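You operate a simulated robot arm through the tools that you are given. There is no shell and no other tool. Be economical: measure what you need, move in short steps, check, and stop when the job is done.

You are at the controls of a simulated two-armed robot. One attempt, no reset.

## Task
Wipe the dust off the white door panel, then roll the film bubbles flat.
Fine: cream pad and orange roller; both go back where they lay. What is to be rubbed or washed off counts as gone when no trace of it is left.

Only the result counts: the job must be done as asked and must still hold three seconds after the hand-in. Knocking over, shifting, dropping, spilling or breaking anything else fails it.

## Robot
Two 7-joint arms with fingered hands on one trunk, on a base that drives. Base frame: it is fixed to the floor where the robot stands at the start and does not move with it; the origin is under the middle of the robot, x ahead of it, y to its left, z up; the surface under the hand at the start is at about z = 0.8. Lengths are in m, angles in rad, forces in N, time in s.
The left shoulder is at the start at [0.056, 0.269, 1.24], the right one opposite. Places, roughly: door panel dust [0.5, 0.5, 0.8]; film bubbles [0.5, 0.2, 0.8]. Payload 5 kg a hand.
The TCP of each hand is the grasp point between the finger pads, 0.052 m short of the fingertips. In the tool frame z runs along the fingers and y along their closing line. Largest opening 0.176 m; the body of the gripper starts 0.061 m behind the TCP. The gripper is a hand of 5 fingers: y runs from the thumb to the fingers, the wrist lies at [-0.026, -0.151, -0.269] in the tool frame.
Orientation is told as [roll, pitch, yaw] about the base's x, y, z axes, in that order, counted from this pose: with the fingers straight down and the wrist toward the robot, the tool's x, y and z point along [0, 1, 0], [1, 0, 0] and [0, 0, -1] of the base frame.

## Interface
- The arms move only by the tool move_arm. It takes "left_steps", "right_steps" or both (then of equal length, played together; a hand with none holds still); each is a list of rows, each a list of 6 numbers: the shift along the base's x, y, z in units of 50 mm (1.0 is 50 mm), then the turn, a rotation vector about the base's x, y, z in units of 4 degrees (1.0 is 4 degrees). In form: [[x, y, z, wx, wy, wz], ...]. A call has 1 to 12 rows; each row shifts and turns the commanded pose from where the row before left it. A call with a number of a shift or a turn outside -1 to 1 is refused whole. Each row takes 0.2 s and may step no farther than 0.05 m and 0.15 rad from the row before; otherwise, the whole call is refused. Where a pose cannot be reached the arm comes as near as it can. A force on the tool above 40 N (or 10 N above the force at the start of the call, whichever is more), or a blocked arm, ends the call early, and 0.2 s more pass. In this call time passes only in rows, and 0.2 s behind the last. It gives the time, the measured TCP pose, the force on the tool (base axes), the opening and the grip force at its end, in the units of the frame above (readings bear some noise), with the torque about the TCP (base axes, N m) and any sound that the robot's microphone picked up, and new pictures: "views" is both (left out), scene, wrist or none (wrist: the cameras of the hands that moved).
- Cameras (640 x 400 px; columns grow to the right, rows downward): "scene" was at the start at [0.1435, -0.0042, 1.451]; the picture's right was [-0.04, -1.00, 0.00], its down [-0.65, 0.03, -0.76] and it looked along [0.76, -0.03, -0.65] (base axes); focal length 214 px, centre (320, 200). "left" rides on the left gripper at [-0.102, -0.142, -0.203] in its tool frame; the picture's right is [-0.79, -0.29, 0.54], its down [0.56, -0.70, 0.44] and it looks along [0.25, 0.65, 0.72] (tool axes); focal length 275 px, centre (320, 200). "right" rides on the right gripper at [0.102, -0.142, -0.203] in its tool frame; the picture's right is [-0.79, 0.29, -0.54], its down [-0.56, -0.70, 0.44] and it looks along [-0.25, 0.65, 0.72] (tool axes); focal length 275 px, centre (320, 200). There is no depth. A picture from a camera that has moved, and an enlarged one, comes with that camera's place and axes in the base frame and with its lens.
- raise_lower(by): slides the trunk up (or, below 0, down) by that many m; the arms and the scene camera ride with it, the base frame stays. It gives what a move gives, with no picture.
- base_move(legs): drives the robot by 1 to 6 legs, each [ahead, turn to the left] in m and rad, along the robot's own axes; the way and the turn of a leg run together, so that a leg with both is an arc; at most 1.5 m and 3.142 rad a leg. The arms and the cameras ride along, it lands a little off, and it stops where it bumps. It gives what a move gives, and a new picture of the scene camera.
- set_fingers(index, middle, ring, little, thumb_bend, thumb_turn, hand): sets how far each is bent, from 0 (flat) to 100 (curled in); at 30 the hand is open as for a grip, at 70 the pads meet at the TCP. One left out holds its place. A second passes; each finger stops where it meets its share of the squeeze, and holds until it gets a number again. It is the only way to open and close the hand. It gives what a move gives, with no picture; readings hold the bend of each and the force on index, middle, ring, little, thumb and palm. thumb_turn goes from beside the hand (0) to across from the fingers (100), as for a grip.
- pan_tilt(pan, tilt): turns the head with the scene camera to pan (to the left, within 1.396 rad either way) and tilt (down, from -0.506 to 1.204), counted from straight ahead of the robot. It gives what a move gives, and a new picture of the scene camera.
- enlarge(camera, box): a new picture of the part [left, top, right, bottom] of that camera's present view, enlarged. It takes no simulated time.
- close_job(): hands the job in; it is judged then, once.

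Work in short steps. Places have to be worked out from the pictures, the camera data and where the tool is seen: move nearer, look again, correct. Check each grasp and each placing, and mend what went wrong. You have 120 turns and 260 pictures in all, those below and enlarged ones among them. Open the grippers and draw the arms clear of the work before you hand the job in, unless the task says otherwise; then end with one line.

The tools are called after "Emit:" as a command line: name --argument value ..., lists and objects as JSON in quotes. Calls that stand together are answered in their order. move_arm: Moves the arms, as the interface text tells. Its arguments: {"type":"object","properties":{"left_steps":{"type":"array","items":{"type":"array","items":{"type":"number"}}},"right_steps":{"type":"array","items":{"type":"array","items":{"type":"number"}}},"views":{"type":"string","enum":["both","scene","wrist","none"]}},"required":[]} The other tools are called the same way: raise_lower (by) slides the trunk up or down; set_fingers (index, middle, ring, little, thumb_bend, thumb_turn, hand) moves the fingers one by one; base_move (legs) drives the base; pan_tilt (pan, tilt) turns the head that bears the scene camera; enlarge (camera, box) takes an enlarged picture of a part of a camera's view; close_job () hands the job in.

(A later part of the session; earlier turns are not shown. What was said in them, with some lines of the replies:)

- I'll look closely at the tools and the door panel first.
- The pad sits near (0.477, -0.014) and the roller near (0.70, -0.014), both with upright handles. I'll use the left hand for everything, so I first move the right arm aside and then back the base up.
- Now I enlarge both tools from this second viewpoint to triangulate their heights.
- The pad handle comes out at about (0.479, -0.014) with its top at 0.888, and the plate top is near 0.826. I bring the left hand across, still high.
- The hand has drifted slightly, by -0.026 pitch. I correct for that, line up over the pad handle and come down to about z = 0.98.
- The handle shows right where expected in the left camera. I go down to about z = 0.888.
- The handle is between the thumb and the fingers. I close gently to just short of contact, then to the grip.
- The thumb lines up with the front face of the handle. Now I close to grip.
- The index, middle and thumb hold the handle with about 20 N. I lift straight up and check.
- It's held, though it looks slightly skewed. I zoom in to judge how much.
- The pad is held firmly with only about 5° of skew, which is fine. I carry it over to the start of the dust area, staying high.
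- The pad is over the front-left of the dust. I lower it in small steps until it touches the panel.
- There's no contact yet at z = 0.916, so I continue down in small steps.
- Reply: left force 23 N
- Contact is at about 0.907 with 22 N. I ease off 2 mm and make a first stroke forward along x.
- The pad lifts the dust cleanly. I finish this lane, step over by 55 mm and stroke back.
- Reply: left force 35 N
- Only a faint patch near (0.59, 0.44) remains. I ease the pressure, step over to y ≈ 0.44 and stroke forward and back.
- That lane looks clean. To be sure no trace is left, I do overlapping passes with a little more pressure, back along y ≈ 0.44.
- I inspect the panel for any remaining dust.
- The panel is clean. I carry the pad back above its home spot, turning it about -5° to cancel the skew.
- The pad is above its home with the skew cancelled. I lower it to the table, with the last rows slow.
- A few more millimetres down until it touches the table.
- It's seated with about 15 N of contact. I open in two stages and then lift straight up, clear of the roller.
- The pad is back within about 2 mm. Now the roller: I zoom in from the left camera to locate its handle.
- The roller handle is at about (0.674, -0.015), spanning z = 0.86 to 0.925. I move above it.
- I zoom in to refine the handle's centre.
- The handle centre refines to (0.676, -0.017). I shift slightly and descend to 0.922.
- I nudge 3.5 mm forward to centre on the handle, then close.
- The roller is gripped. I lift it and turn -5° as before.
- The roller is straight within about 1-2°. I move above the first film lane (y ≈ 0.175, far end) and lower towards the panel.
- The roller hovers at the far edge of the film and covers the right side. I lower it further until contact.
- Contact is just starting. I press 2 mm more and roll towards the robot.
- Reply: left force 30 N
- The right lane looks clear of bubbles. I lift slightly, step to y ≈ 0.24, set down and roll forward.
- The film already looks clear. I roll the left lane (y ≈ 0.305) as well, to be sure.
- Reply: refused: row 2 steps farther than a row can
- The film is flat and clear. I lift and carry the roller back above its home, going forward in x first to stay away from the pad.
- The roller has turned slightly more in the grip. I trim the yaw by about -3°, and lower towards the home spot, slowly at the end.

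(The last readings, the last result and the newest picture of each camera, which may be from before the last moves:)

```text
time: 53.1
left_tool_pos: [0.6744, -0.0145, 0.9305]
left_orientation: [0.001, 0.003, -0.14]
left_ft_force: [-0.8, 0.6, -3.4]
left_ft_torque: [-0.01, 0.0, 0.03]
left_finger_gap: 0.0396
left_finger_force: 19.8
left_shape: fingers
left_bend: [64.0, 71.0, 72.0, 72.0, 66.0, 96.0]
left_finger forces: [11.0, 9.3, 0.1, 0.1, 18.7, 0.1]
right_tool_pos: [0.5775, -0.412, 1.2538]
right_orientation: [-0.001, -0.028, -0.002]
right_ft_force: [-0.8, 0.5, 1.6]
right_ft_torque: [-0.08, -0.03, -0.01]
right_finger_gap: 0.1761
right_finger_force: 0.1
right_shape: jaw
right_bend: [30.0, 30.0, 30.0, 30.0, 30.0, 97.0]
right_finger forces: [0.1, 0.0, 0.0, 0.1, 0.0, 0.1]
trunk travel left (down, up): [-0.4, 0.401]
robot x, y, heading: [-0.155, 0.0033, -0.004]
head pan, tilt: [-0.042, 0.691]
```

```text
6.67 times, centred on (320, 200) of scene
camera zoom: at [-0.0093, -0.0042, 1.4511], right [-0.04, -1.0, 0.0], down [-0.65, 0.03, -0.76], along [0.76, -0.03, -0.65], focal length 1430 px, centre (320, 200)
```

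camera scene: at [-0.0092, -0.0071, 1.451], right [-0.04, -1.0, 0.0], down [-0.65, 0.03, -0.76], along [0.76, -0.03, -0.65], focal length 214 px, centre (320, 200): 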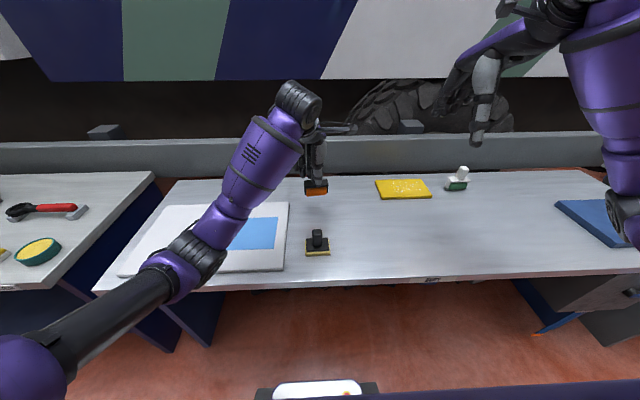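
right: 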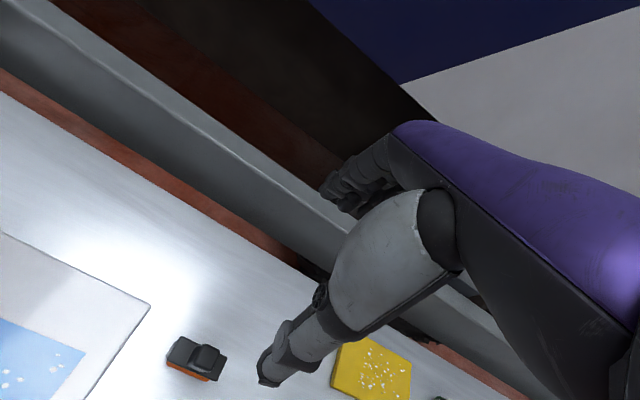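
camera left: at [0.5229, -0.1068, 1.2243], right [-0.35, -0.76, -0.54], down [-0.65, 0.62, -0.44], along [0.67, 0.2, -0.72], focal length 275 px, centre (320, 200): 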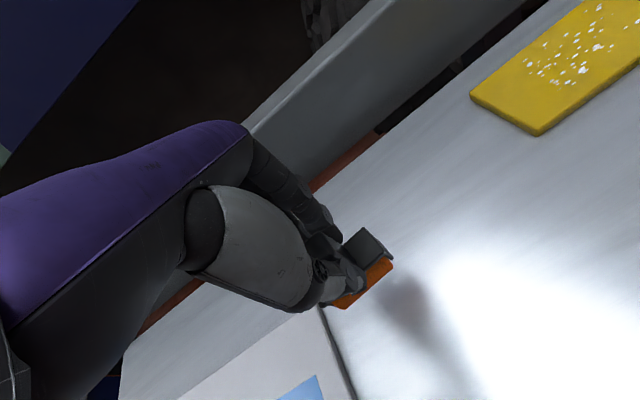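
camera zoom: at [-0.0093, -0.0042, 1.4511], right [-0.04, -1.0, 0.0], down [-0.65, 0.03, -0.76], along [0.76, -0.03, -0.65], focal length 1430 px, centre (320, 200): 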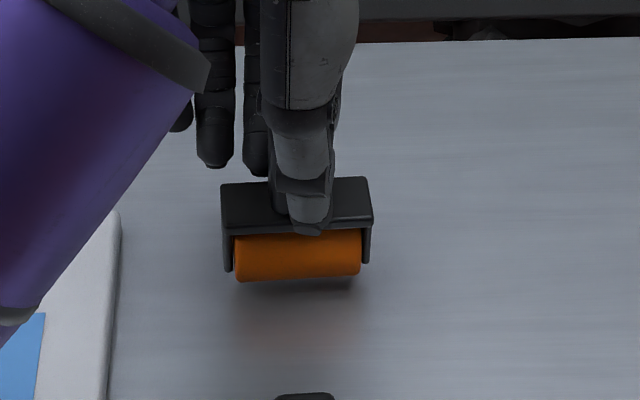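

Compared with the original picture it sits about 3 mm too far right, with about 2° of residual skew. I correct both and set it down.

Emit:
move_arm --left_steps '[[0, 0.06, -0.04, 0, 0, -0.5], [0, 0, -0.06, 0, 0, 0], [0, 0, -0.05, 0, 0, 0]]' --views "none"

Emit:
enlarge --camera "scene" --box '[280, 170, 360, 230]'

```text
time: 53.9
left_tool_pos: [0.6747, -0.0113, 0.9233]
left_orientation: [0.001, 0.0, -0.175]
left_ft_force: [0.3, -0.2, -3.3]
left_ft_torque: [-0.04, 0.01, -0.01]
left_finger_gap: 0.0394
left_finger_force: 19.3
left_shape: fingers
left_bend: [64.0, 71.0, 72.0, 72.0, 66.0, 96.0]
left_finger forces: [11.1, 9.4, 0.1, 0.0, 18.7, 0.0]
right_tool_pos: [0.577, -0.4124, 1.2527]
right_orientation: [-0.002, -0.027, -0.003]
right_ft_force: [0.2, -0.2, -0.2]
right_ft_torque: [-0.04, 0.02, 0.02]
right_finger_gap: 0.1761
right_finger_force: 0.0
right_shape: jaw
right_bend: [30.0, 30.0, 30.0, 30.0, 30.0, 97.0]
right_finger forces: [0.0, 0.0, 0.0, 0.0, 0.1, 0.1]
trunk travel left (down, up): [-0.4, 0.401]
robot x, y, heading: [-0.1543, 0.0006, -0.001]
head pan, tilt: [-0.042, 0.691]
```

```text
6.67 times, centred on (320, 200) of scene
camera zoom: at [-0.009, -0.0043, 1.451], right [-0.04, -1.0, 0.0], down [-0.65, 0.03, -0.76], along [0.76, -0.03, -0.65], focal length 1430 px, centre (320, 200)
```

zoom: 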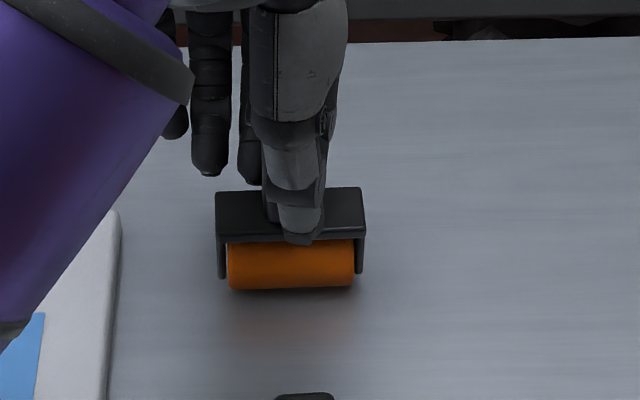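

The alignment now matches. I nudge +3 mm in x and lower to contact.

Emit:
move_arm --left_steps '[[0.06, -0.02, -0.02, 0, 0, 0], [0, 0, -0.04, 0, 0, 0]]' --views "none"

```text
time: 54.5
left_tool_pos: [0.6781, -0.0115, 0.9216]
left_orientation: [0.001, 0.0, -0.176]
left_ft_force: [-0.3, 1.4, 1.6]
left_ft_torque: [-0.02, 0.05, -0.01]
left_finger_gap: 0.0397
left_finger_force: 20.2
left_shape: fingers
left_bend: [64.0, 71.0, 72.0, 72.0, 66.0, 96.0]
left_finger forces: [11.6, 10.1, 0.0, 0.0, 19.2, 0.1]
right_tool_pos: [0.5757, -0.4116, 1.2541]
right_orientation: [-0.003, -0.027, -0.002]
right_ft_force: [0.0, 1.1, 0.3]
right_ft_torque: [-0.02, 0.01, 0.01]
right_finger_gap: 0.1761
right_finger_force: 0.0
right_shape: jaw
right_bend: [30.0, 30.0, 30.0, 30.0, 30.0, 97.0]
right_finger forces: [0.0, 0.0, 0.0, 0.0, 0.0, 0.0]
trunk travel left (down, up): [-0.4, 0.401]
robot x, y, heading: [-0.1537, -0.0002, -0.001]
head pan, tilt: [-0.042, 0.691]
```

It's touching down. I press 1 mm more and release gradually.

Emit:
move_arm --left_steps '[[0, 0, -0.03, 0, 0, 0]]' --views "none"

Emit:
set_fingers --hand "left" --index 58 --middle 58 --ring 58 --little 58 --thumb_bend 58

Emit:
enlarge --camera "scene" --box '[280, 170, 360, 230]'

```text
time: 54.9
left_tool_pos: [0.6778, -0.0116, 0.9219]
left_orientation: [0.002, -0.001, -0.174]
left_ft_force: [0.3, 0.8, 7.8]
left_ft_torque: [-0.1, 0.13, -0.02]
left_finger_gap: 0.0395
left_finger_force: 20.8
left_shape: fingers
left_bend: [64.0, 71.0, 72.0, 72.0, 66.0, 96.0]
left_finger forces: [12.2, 10.2, 0.0, 0.0, 19.2, 0.0]
right_tool_pos: [0.5754, -0.4122, 1.2544]
right_orientation: [-0.003, -0.027, -0.001]
right_ft_force: [-0.1, 0.4, 0.2]
right_ft_torque: [-0.02, 0.01, 0.0]
right_finger_gap: 0.1761
right_finger_force: 0.0
right_shape: jaw
right_bend: [30.0, 30.0, 30.0, 30.0, 30.0, 97.0]
right_finger forces: [0.1, 0.0, 0.0, 0.0, 0.0, 0.0]
trunk travel left (down, up): [-0.4, 0.401]
robot x, y, heading: [-0.1523, 0.0027, 0.001]
head pan, tilt: [-0.042, 0.691]
```

```text
time: 55.9
left_tool_pos: [0.6783, -0.0129, 0.9207]
left_orientation: [0.001, 0.002, -0.175]
left_ft_force: [-0.2, 0.6, 0.4]
left_ft_torque: [0.0, 0.01, 0.0]
left_finger_gap: 0.0684
left_finger_force: 0.0
left_shape: fingers
left_bend: [57.0, 57.0, 57.0, 57.0, 57.0, 97.0]
left_finger forces: [0.0, 0.0, 0.1, 0.0, 0.0, 0.0]
right_tool_pos: [0.5767, -0.4112, 1.2544]
right_orientation: [-0.001, -0.026, -0.001]
right_ft_force: [-0.3, 0.1, 0.5]
right_ft_torque: [-0.02, -0.02, 0.01]
right_finger_gap: 0.1758
right_finger_force: 0.0
right_shape: jaw
right_bend: [30.0, 30.0, 30.0, 30.0, 30.0, 97.0]
right_finger forces: [0.0, 0.1, 0.1, 0.1, 0.1, 0.0]
trunk travel left (down, up): [-0.4, 0.401]
robot x, y, heading: [-0.1538, -0.0053, -0.001]
head pan, tilt: [-0.042, 0.691]
```

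```text
6.67 times, centred on (320, 200) of scene
camera zoom: at [-0.0093, -0.0047, 1.451], right [-0.04, -1.0, 0.0], down [-0.65, 0.03, -0.76], along [0.76, -0.03, -0.65], focal length 1430 px, centre (320, 200)
```

zoom: 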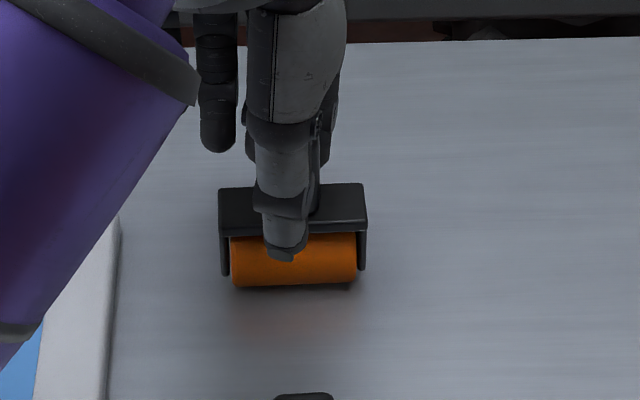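

It stands just as before, within about 1 mm. I open fully, lift straight up and withdraw to the left so I can see everything.

Emit:
set_fingers --hand "left" --index 30 --middle 30 --ring 30 --little 30 --thumb_bend 30

Emit:
move_arm --left_steps '[[0, 0, 0.5, 0, 0, 0], [0, 0, 1, 0, 0, 0], [0, 0, 1, 0, 0, 0.6], [0, 0, 1, 0, 0, 0.6], [0, 0, 1, 0, 0, 0.6], [0, 0, 0.8, 0, 0, 0.6]]' --views "none"

Emit:
move_arm --left_steps '[[0, 1, 0, 0, 0, 0], [0, 1, 0, 0, 0, 0], [0, 1, 0, 0, 0, 0], [0, 1, 0, 0, 0, 0], [0, 1, 0, 0, 0, 0], [0, 1, 0, 0, 0, 0], [0, 1, 0, 0, 0, 0], [0, 1, 0, 0, 0, 0], [0, 1, 0, 0, 0, 0], [0, 1, 0, 0, 0, 0], [0, 1, 0, 0, 0, 0], [0, 1, 0, 0, 0, 0]]'

Emit:
enlarge --camera "scene" --box '[115, 195, 295, 285]'

Emit:
enlarge --camera "scene" --box '[285, 175, 350, 265]'

```text
time: 56.9
left_tool_pos: [0.6782, -0.0128, 0.9189]
left_orientation: [0.001, 0.002, -0.175]
left_ft_force: [-0.8, -0.7, -0.7]
left_ft_torque: [-0.02, 0.02, -0.03]
left_finger_gap: 0.1863
left_finger_force: 0.1
left_shape: fingers
left_bend: [30.0, 30.0, 30.0, 30.0, 30.0, 97.0]
left_finger forces: [0.0, 0.0, 0.1, 0.1, 0.0, 0.1]
right_tool_pos: [0.5758, -0.4125, 1.2538]
right_orientation: [-0.002, -0.027, -0.002]
right_ft_force: [0.5, 0.1, -0.1]
right_ft_torque: [0.03, 0.0, -0.01]
right_finger_gap: 0.1763
right_finger_force: 0.0
right_shape: jaw
right_bend: [30.0, 30.0, 30.0, 30.0, 30.0, 97.0]
right_finger forces: [0.0, 0.1, 0.0, 0.0, 0.0, 0.1]
trunk travel left (down, up): [-0.4, 0.401]
robot x, y, heading: [-0.1504, 0.0, 0.0]
head pan, tilt: [-0.042, 0.691]
```

```text
time: 58.1
left_tool_pos: [0.6736, 0.0141, 1.1621]
left_orientation: [0.007, -0.031, -0.013]
left_ft_force: [-3.8, -0.1, 2.3]
left_ft_torque: [-0.01, -0.48, 0.08]
left_finger_gap: 0.1867
left_finger_force: 0.1
left_shape: fingers
left_bend: [30.0, 30.0, 30.0, 30.0, 30.0, 98.0]
left_finger forces: [0.0, 0.0, 0.0, 0.0, 0.0, 0.1]
left hand out of reach, approached as far as the arm can: row 6
right_tool_pos: [0.5545, -0.4113, 1.2691]
right_orientation: [0.003, -0.053, 0.002]
right_ft_force: [-5.4, 0.4, 1.7]
right_ft_torque: [0.01, -0.65, -0.11]
right_finger_gap: 0.1759
right_finger_force: 0.1
right_shape: jaw
right_bend: [30.0, 30.0, 30.0, 30.0, 30.0, 98.0]
right_finger forces: [0.0, 0.0, 0.0, 0.0, 0.0, 0.1]
trunk travel left (down, up): [-0.4, 0.401]
robot x, y, heading: [-0.1528, 0.0013, -0.001]
head pan, tilt: [-0.042, 0.691]
stopped in row 6 (left hand): the force on the tool passed its limit at 56 N (the readings are from after the stop); the commanded pose is now the measured one
```

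```text
time: 60.7
left_tool_pos: [0.6809, 0.6184, 1.1493]
left_orientation: [0.011, -0.01, -0.01]
left_ft_force: [0.9, 0.6, -1.2]
left_ft_torque: [-0.19, 0.02, -0.07]
left_finger_gap: 0.1869
left_finger_force: 0.2
left_shape: fingers
left_bend: [30.0, 30.0, 30.0, 30.0, 30.0, 98.0]
left_finger forces: [0.0, 0.1, 0.1, 0.1, 0.0, 0.0]
left hand out of reach, approached as far as the arm can: row 1
right_tool_pos: [0.5603, -0.4084, 1.2642]
right_orientation: [-0.002, -0.044, 0.0]
right_ft_force: [-1.2, 3.7, 1.6]
right_ft_torque: [-0.37, -0.06, -0.08]
right_finger_gap: 0.1759
right_finger_force: 0.1
right_shape: jaw
right_bend: [30.0, 30.0, 30.0, 30.0, 30.0, 98.0]
right_finger forces: [0.0, 0.1, 0.0, 0.0, 0.0, 0.0]
trunk travel left (down, up): [-0.4, 0.401]
robot x, y, heading: [-0.1559, -0.0007, -0.002]
head pan, tilt: [-0.042, 0.691]
camera scene: at [-0.0095, -0.0019, 1.451], right [-0.04, -1.0, 0.0], down [-0.65, 0.03, -0.76], along [0.76, -0.03, -0.65], focal length 214 px, centre (320, 200)
camera left: at [0.537, 0.5175, 1.3508], right [-0.29, -0.78, -0.55], down [-0.69, 0.57, -0.45], along [0.66, 0.25, -0.71], focal length 275 px, centre (320, 200)
```

scene: 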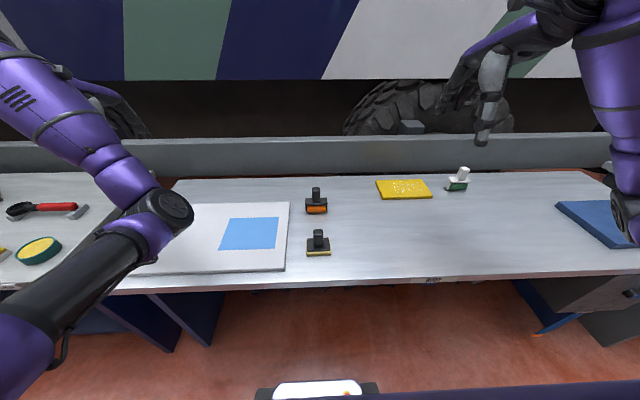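
left: 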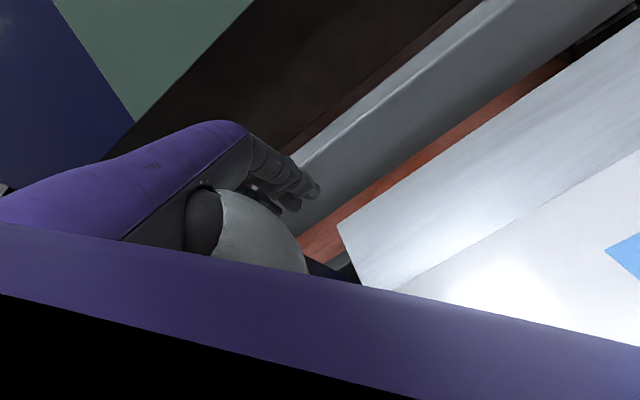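

```text
3.56 times, centred on (205, 240) of scene
camera zoom: at [-0.0095, -0.0019, 1.451], right [-0.04, -1.0, 0.0], down [-0.65, 0.03, -0.76], along [0.76, -0.03, -0.65], focal length 763 px, centre (729, 58)
```

zoom: 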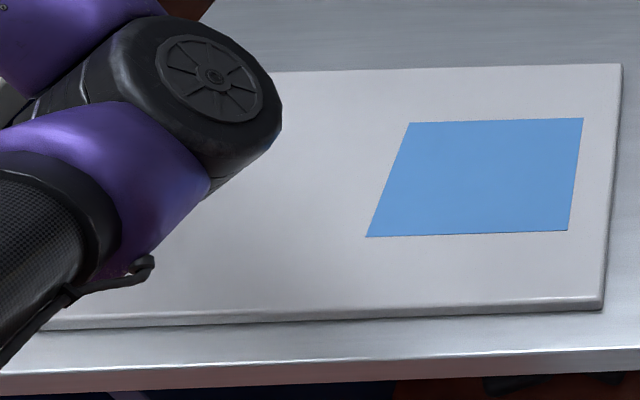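

```text
4.44 times, centred on (318, 220) of scene
camera zoom: at [-0.0095, -0.0019, 1.451], right [-0.04, -1.0, 0.0], down [-0.65, 0.03, -0.76], along [0.76, -0.03, -0.65], focal length 953 px, centre (331, 111)
```

zoom: 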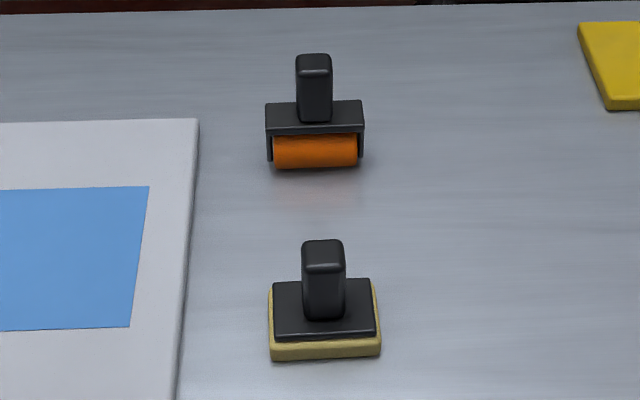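

Both tools are home within 1-2 mm and the film is flat. The left elbow still hangs low over the panel in an odd pose, so I raise the trunk and back the base away. Then I check the panel once more.

Emit:
raise_lower --by 0.15

Emit:
base_move --legs '[[-0.25, 0]]'

Emit:
enlarge --camera "scene" --box '[110, 180, 390, 290]'

```text
time: 62.5
left_tool_pos: [0.6832, 0.6155, 1.3]
left_orientation: [0.011, -0.009, -0.012]
left_ft_force: [-0.3, 0.4, -0.4]
left_ft_torque: [-0.04, 0.02, 0.02]
left_finger_gap: 0.1869
left_finger_force: 0.2
left_shape: fingers
left_bend: [30.0, 30.0, 30.0, 30.0, 30.0, 98.0]
left_finger forces: [0.0, 0.1, 0.0, 0.0, 0.0, 0.1]
right_tool_pos: [0.5603, -0.4122, 1.4122]
right_orientation: [-0.003, -0.039, -0.004]
right_ft_force: [0.1, 1.9, 0.0]
right_ft_torque: [-0.04, 0.03, 0.01]
right_finger_gap: 0.176
right_finger_force: 0.1
right_shape: jaw
right_bend: [30.0, 30.0, 30.0, 30.0, 30.0, 98.0]
right_finger forces: [0.0, 0.1, 0.0, 0.0, 0.1, 0.0]
trunk travel left (down, up): [-0.55, 0.251]
robot x, y, heading: [-0.1551, -0.0022, -0.001]
head pan, tilt: [-0.042, 0.691]
```

```text
time: 64.8
left_tool_pos: [0.4239, 0.617, 1.3015]
left_orientation: [0.01, -0.01, -0.007]
left_ft_force: [-0.2, -0.3, -0.2]
left_ft_torque: [0.02, -0.09, 0.01]
left_finger_gap: 0.187
left_finger_force: 0.0
left_shape: fingers
left_bend: [30.0, 30.0, 30.0, 30.0, 30.0, 98.0]
left_finger forces: [0.0, 0.0, 0.0, 0.1, 0.0, 0.0]
right_tool_pos: [0.3074, -0.409, 1.4145]
right_orientation: [-0.002, -0.044, 0.002]
right_ft_force: [-1.4, 0.1, -0.2]
right_ft_torque: [-0.04, -0.13, 0.0]
right_finger_gap: 0.1761
right_finger_force: 0.2
right_shape: jaw
right_bend: [30.0, 30.0, 30.0, 30.0, 30.0, 98.0]
right_finger forces: [0.0, 0.0, 0.0, 0.1, 0.1, 0.0]
trunk travel left (down, up): [-0.55, 0.251]
robot x, y, heading: [-0.4038, -0.0019, 0.002]
head pan, tilt: [-0.042, 0.691]
camera scene: at [-0.283, -0.0042, 1.6023], right [-0.04, -1.0, 0.0], down [-0.65, 0.02, -0.76], along [0.76, -0.03, -0.65], focal length 214 px, centre (320, 200)
```

scene: 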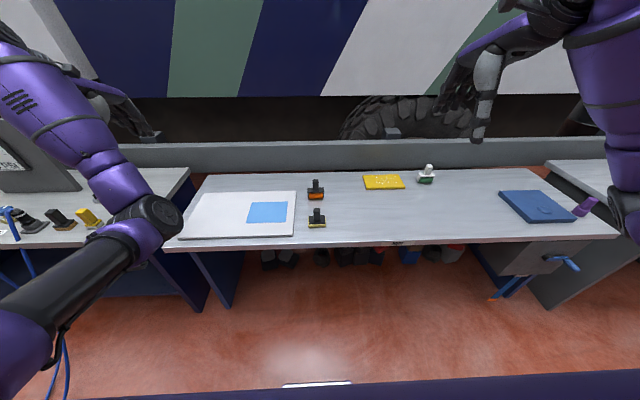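

```text
2.29 times, centred on (250, 235) of scene
camera zoom: at [-0.283, -0.0042, 1.6023], right [-0.04, -1.0, 0.0], down [-0.65, 0.02, -0.76], along [0.76, -0.03, -0.65], focal length 490 px, centre (480, 120)
```

zoom: 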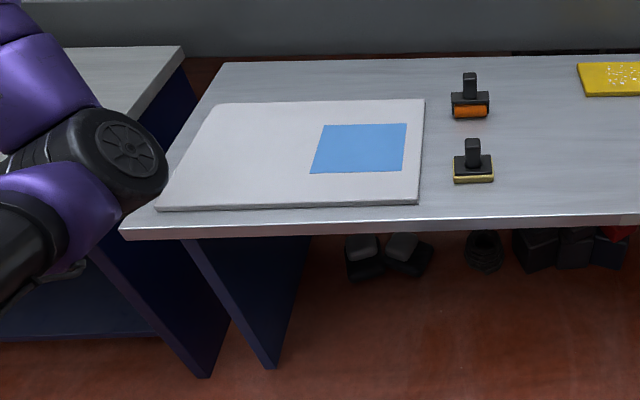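

The panel is clean, the film is flat, both tools are home and the arms are clear, so I hand the job in.

Emit:
close_job

```text
The job is handed in.
```

I wiped the dust off the white door panel, rolled the film bubbles flat, and put the cream pad and orange roller back within about 2 mm of where they lay; the last pictures show no dust or bubbles left.
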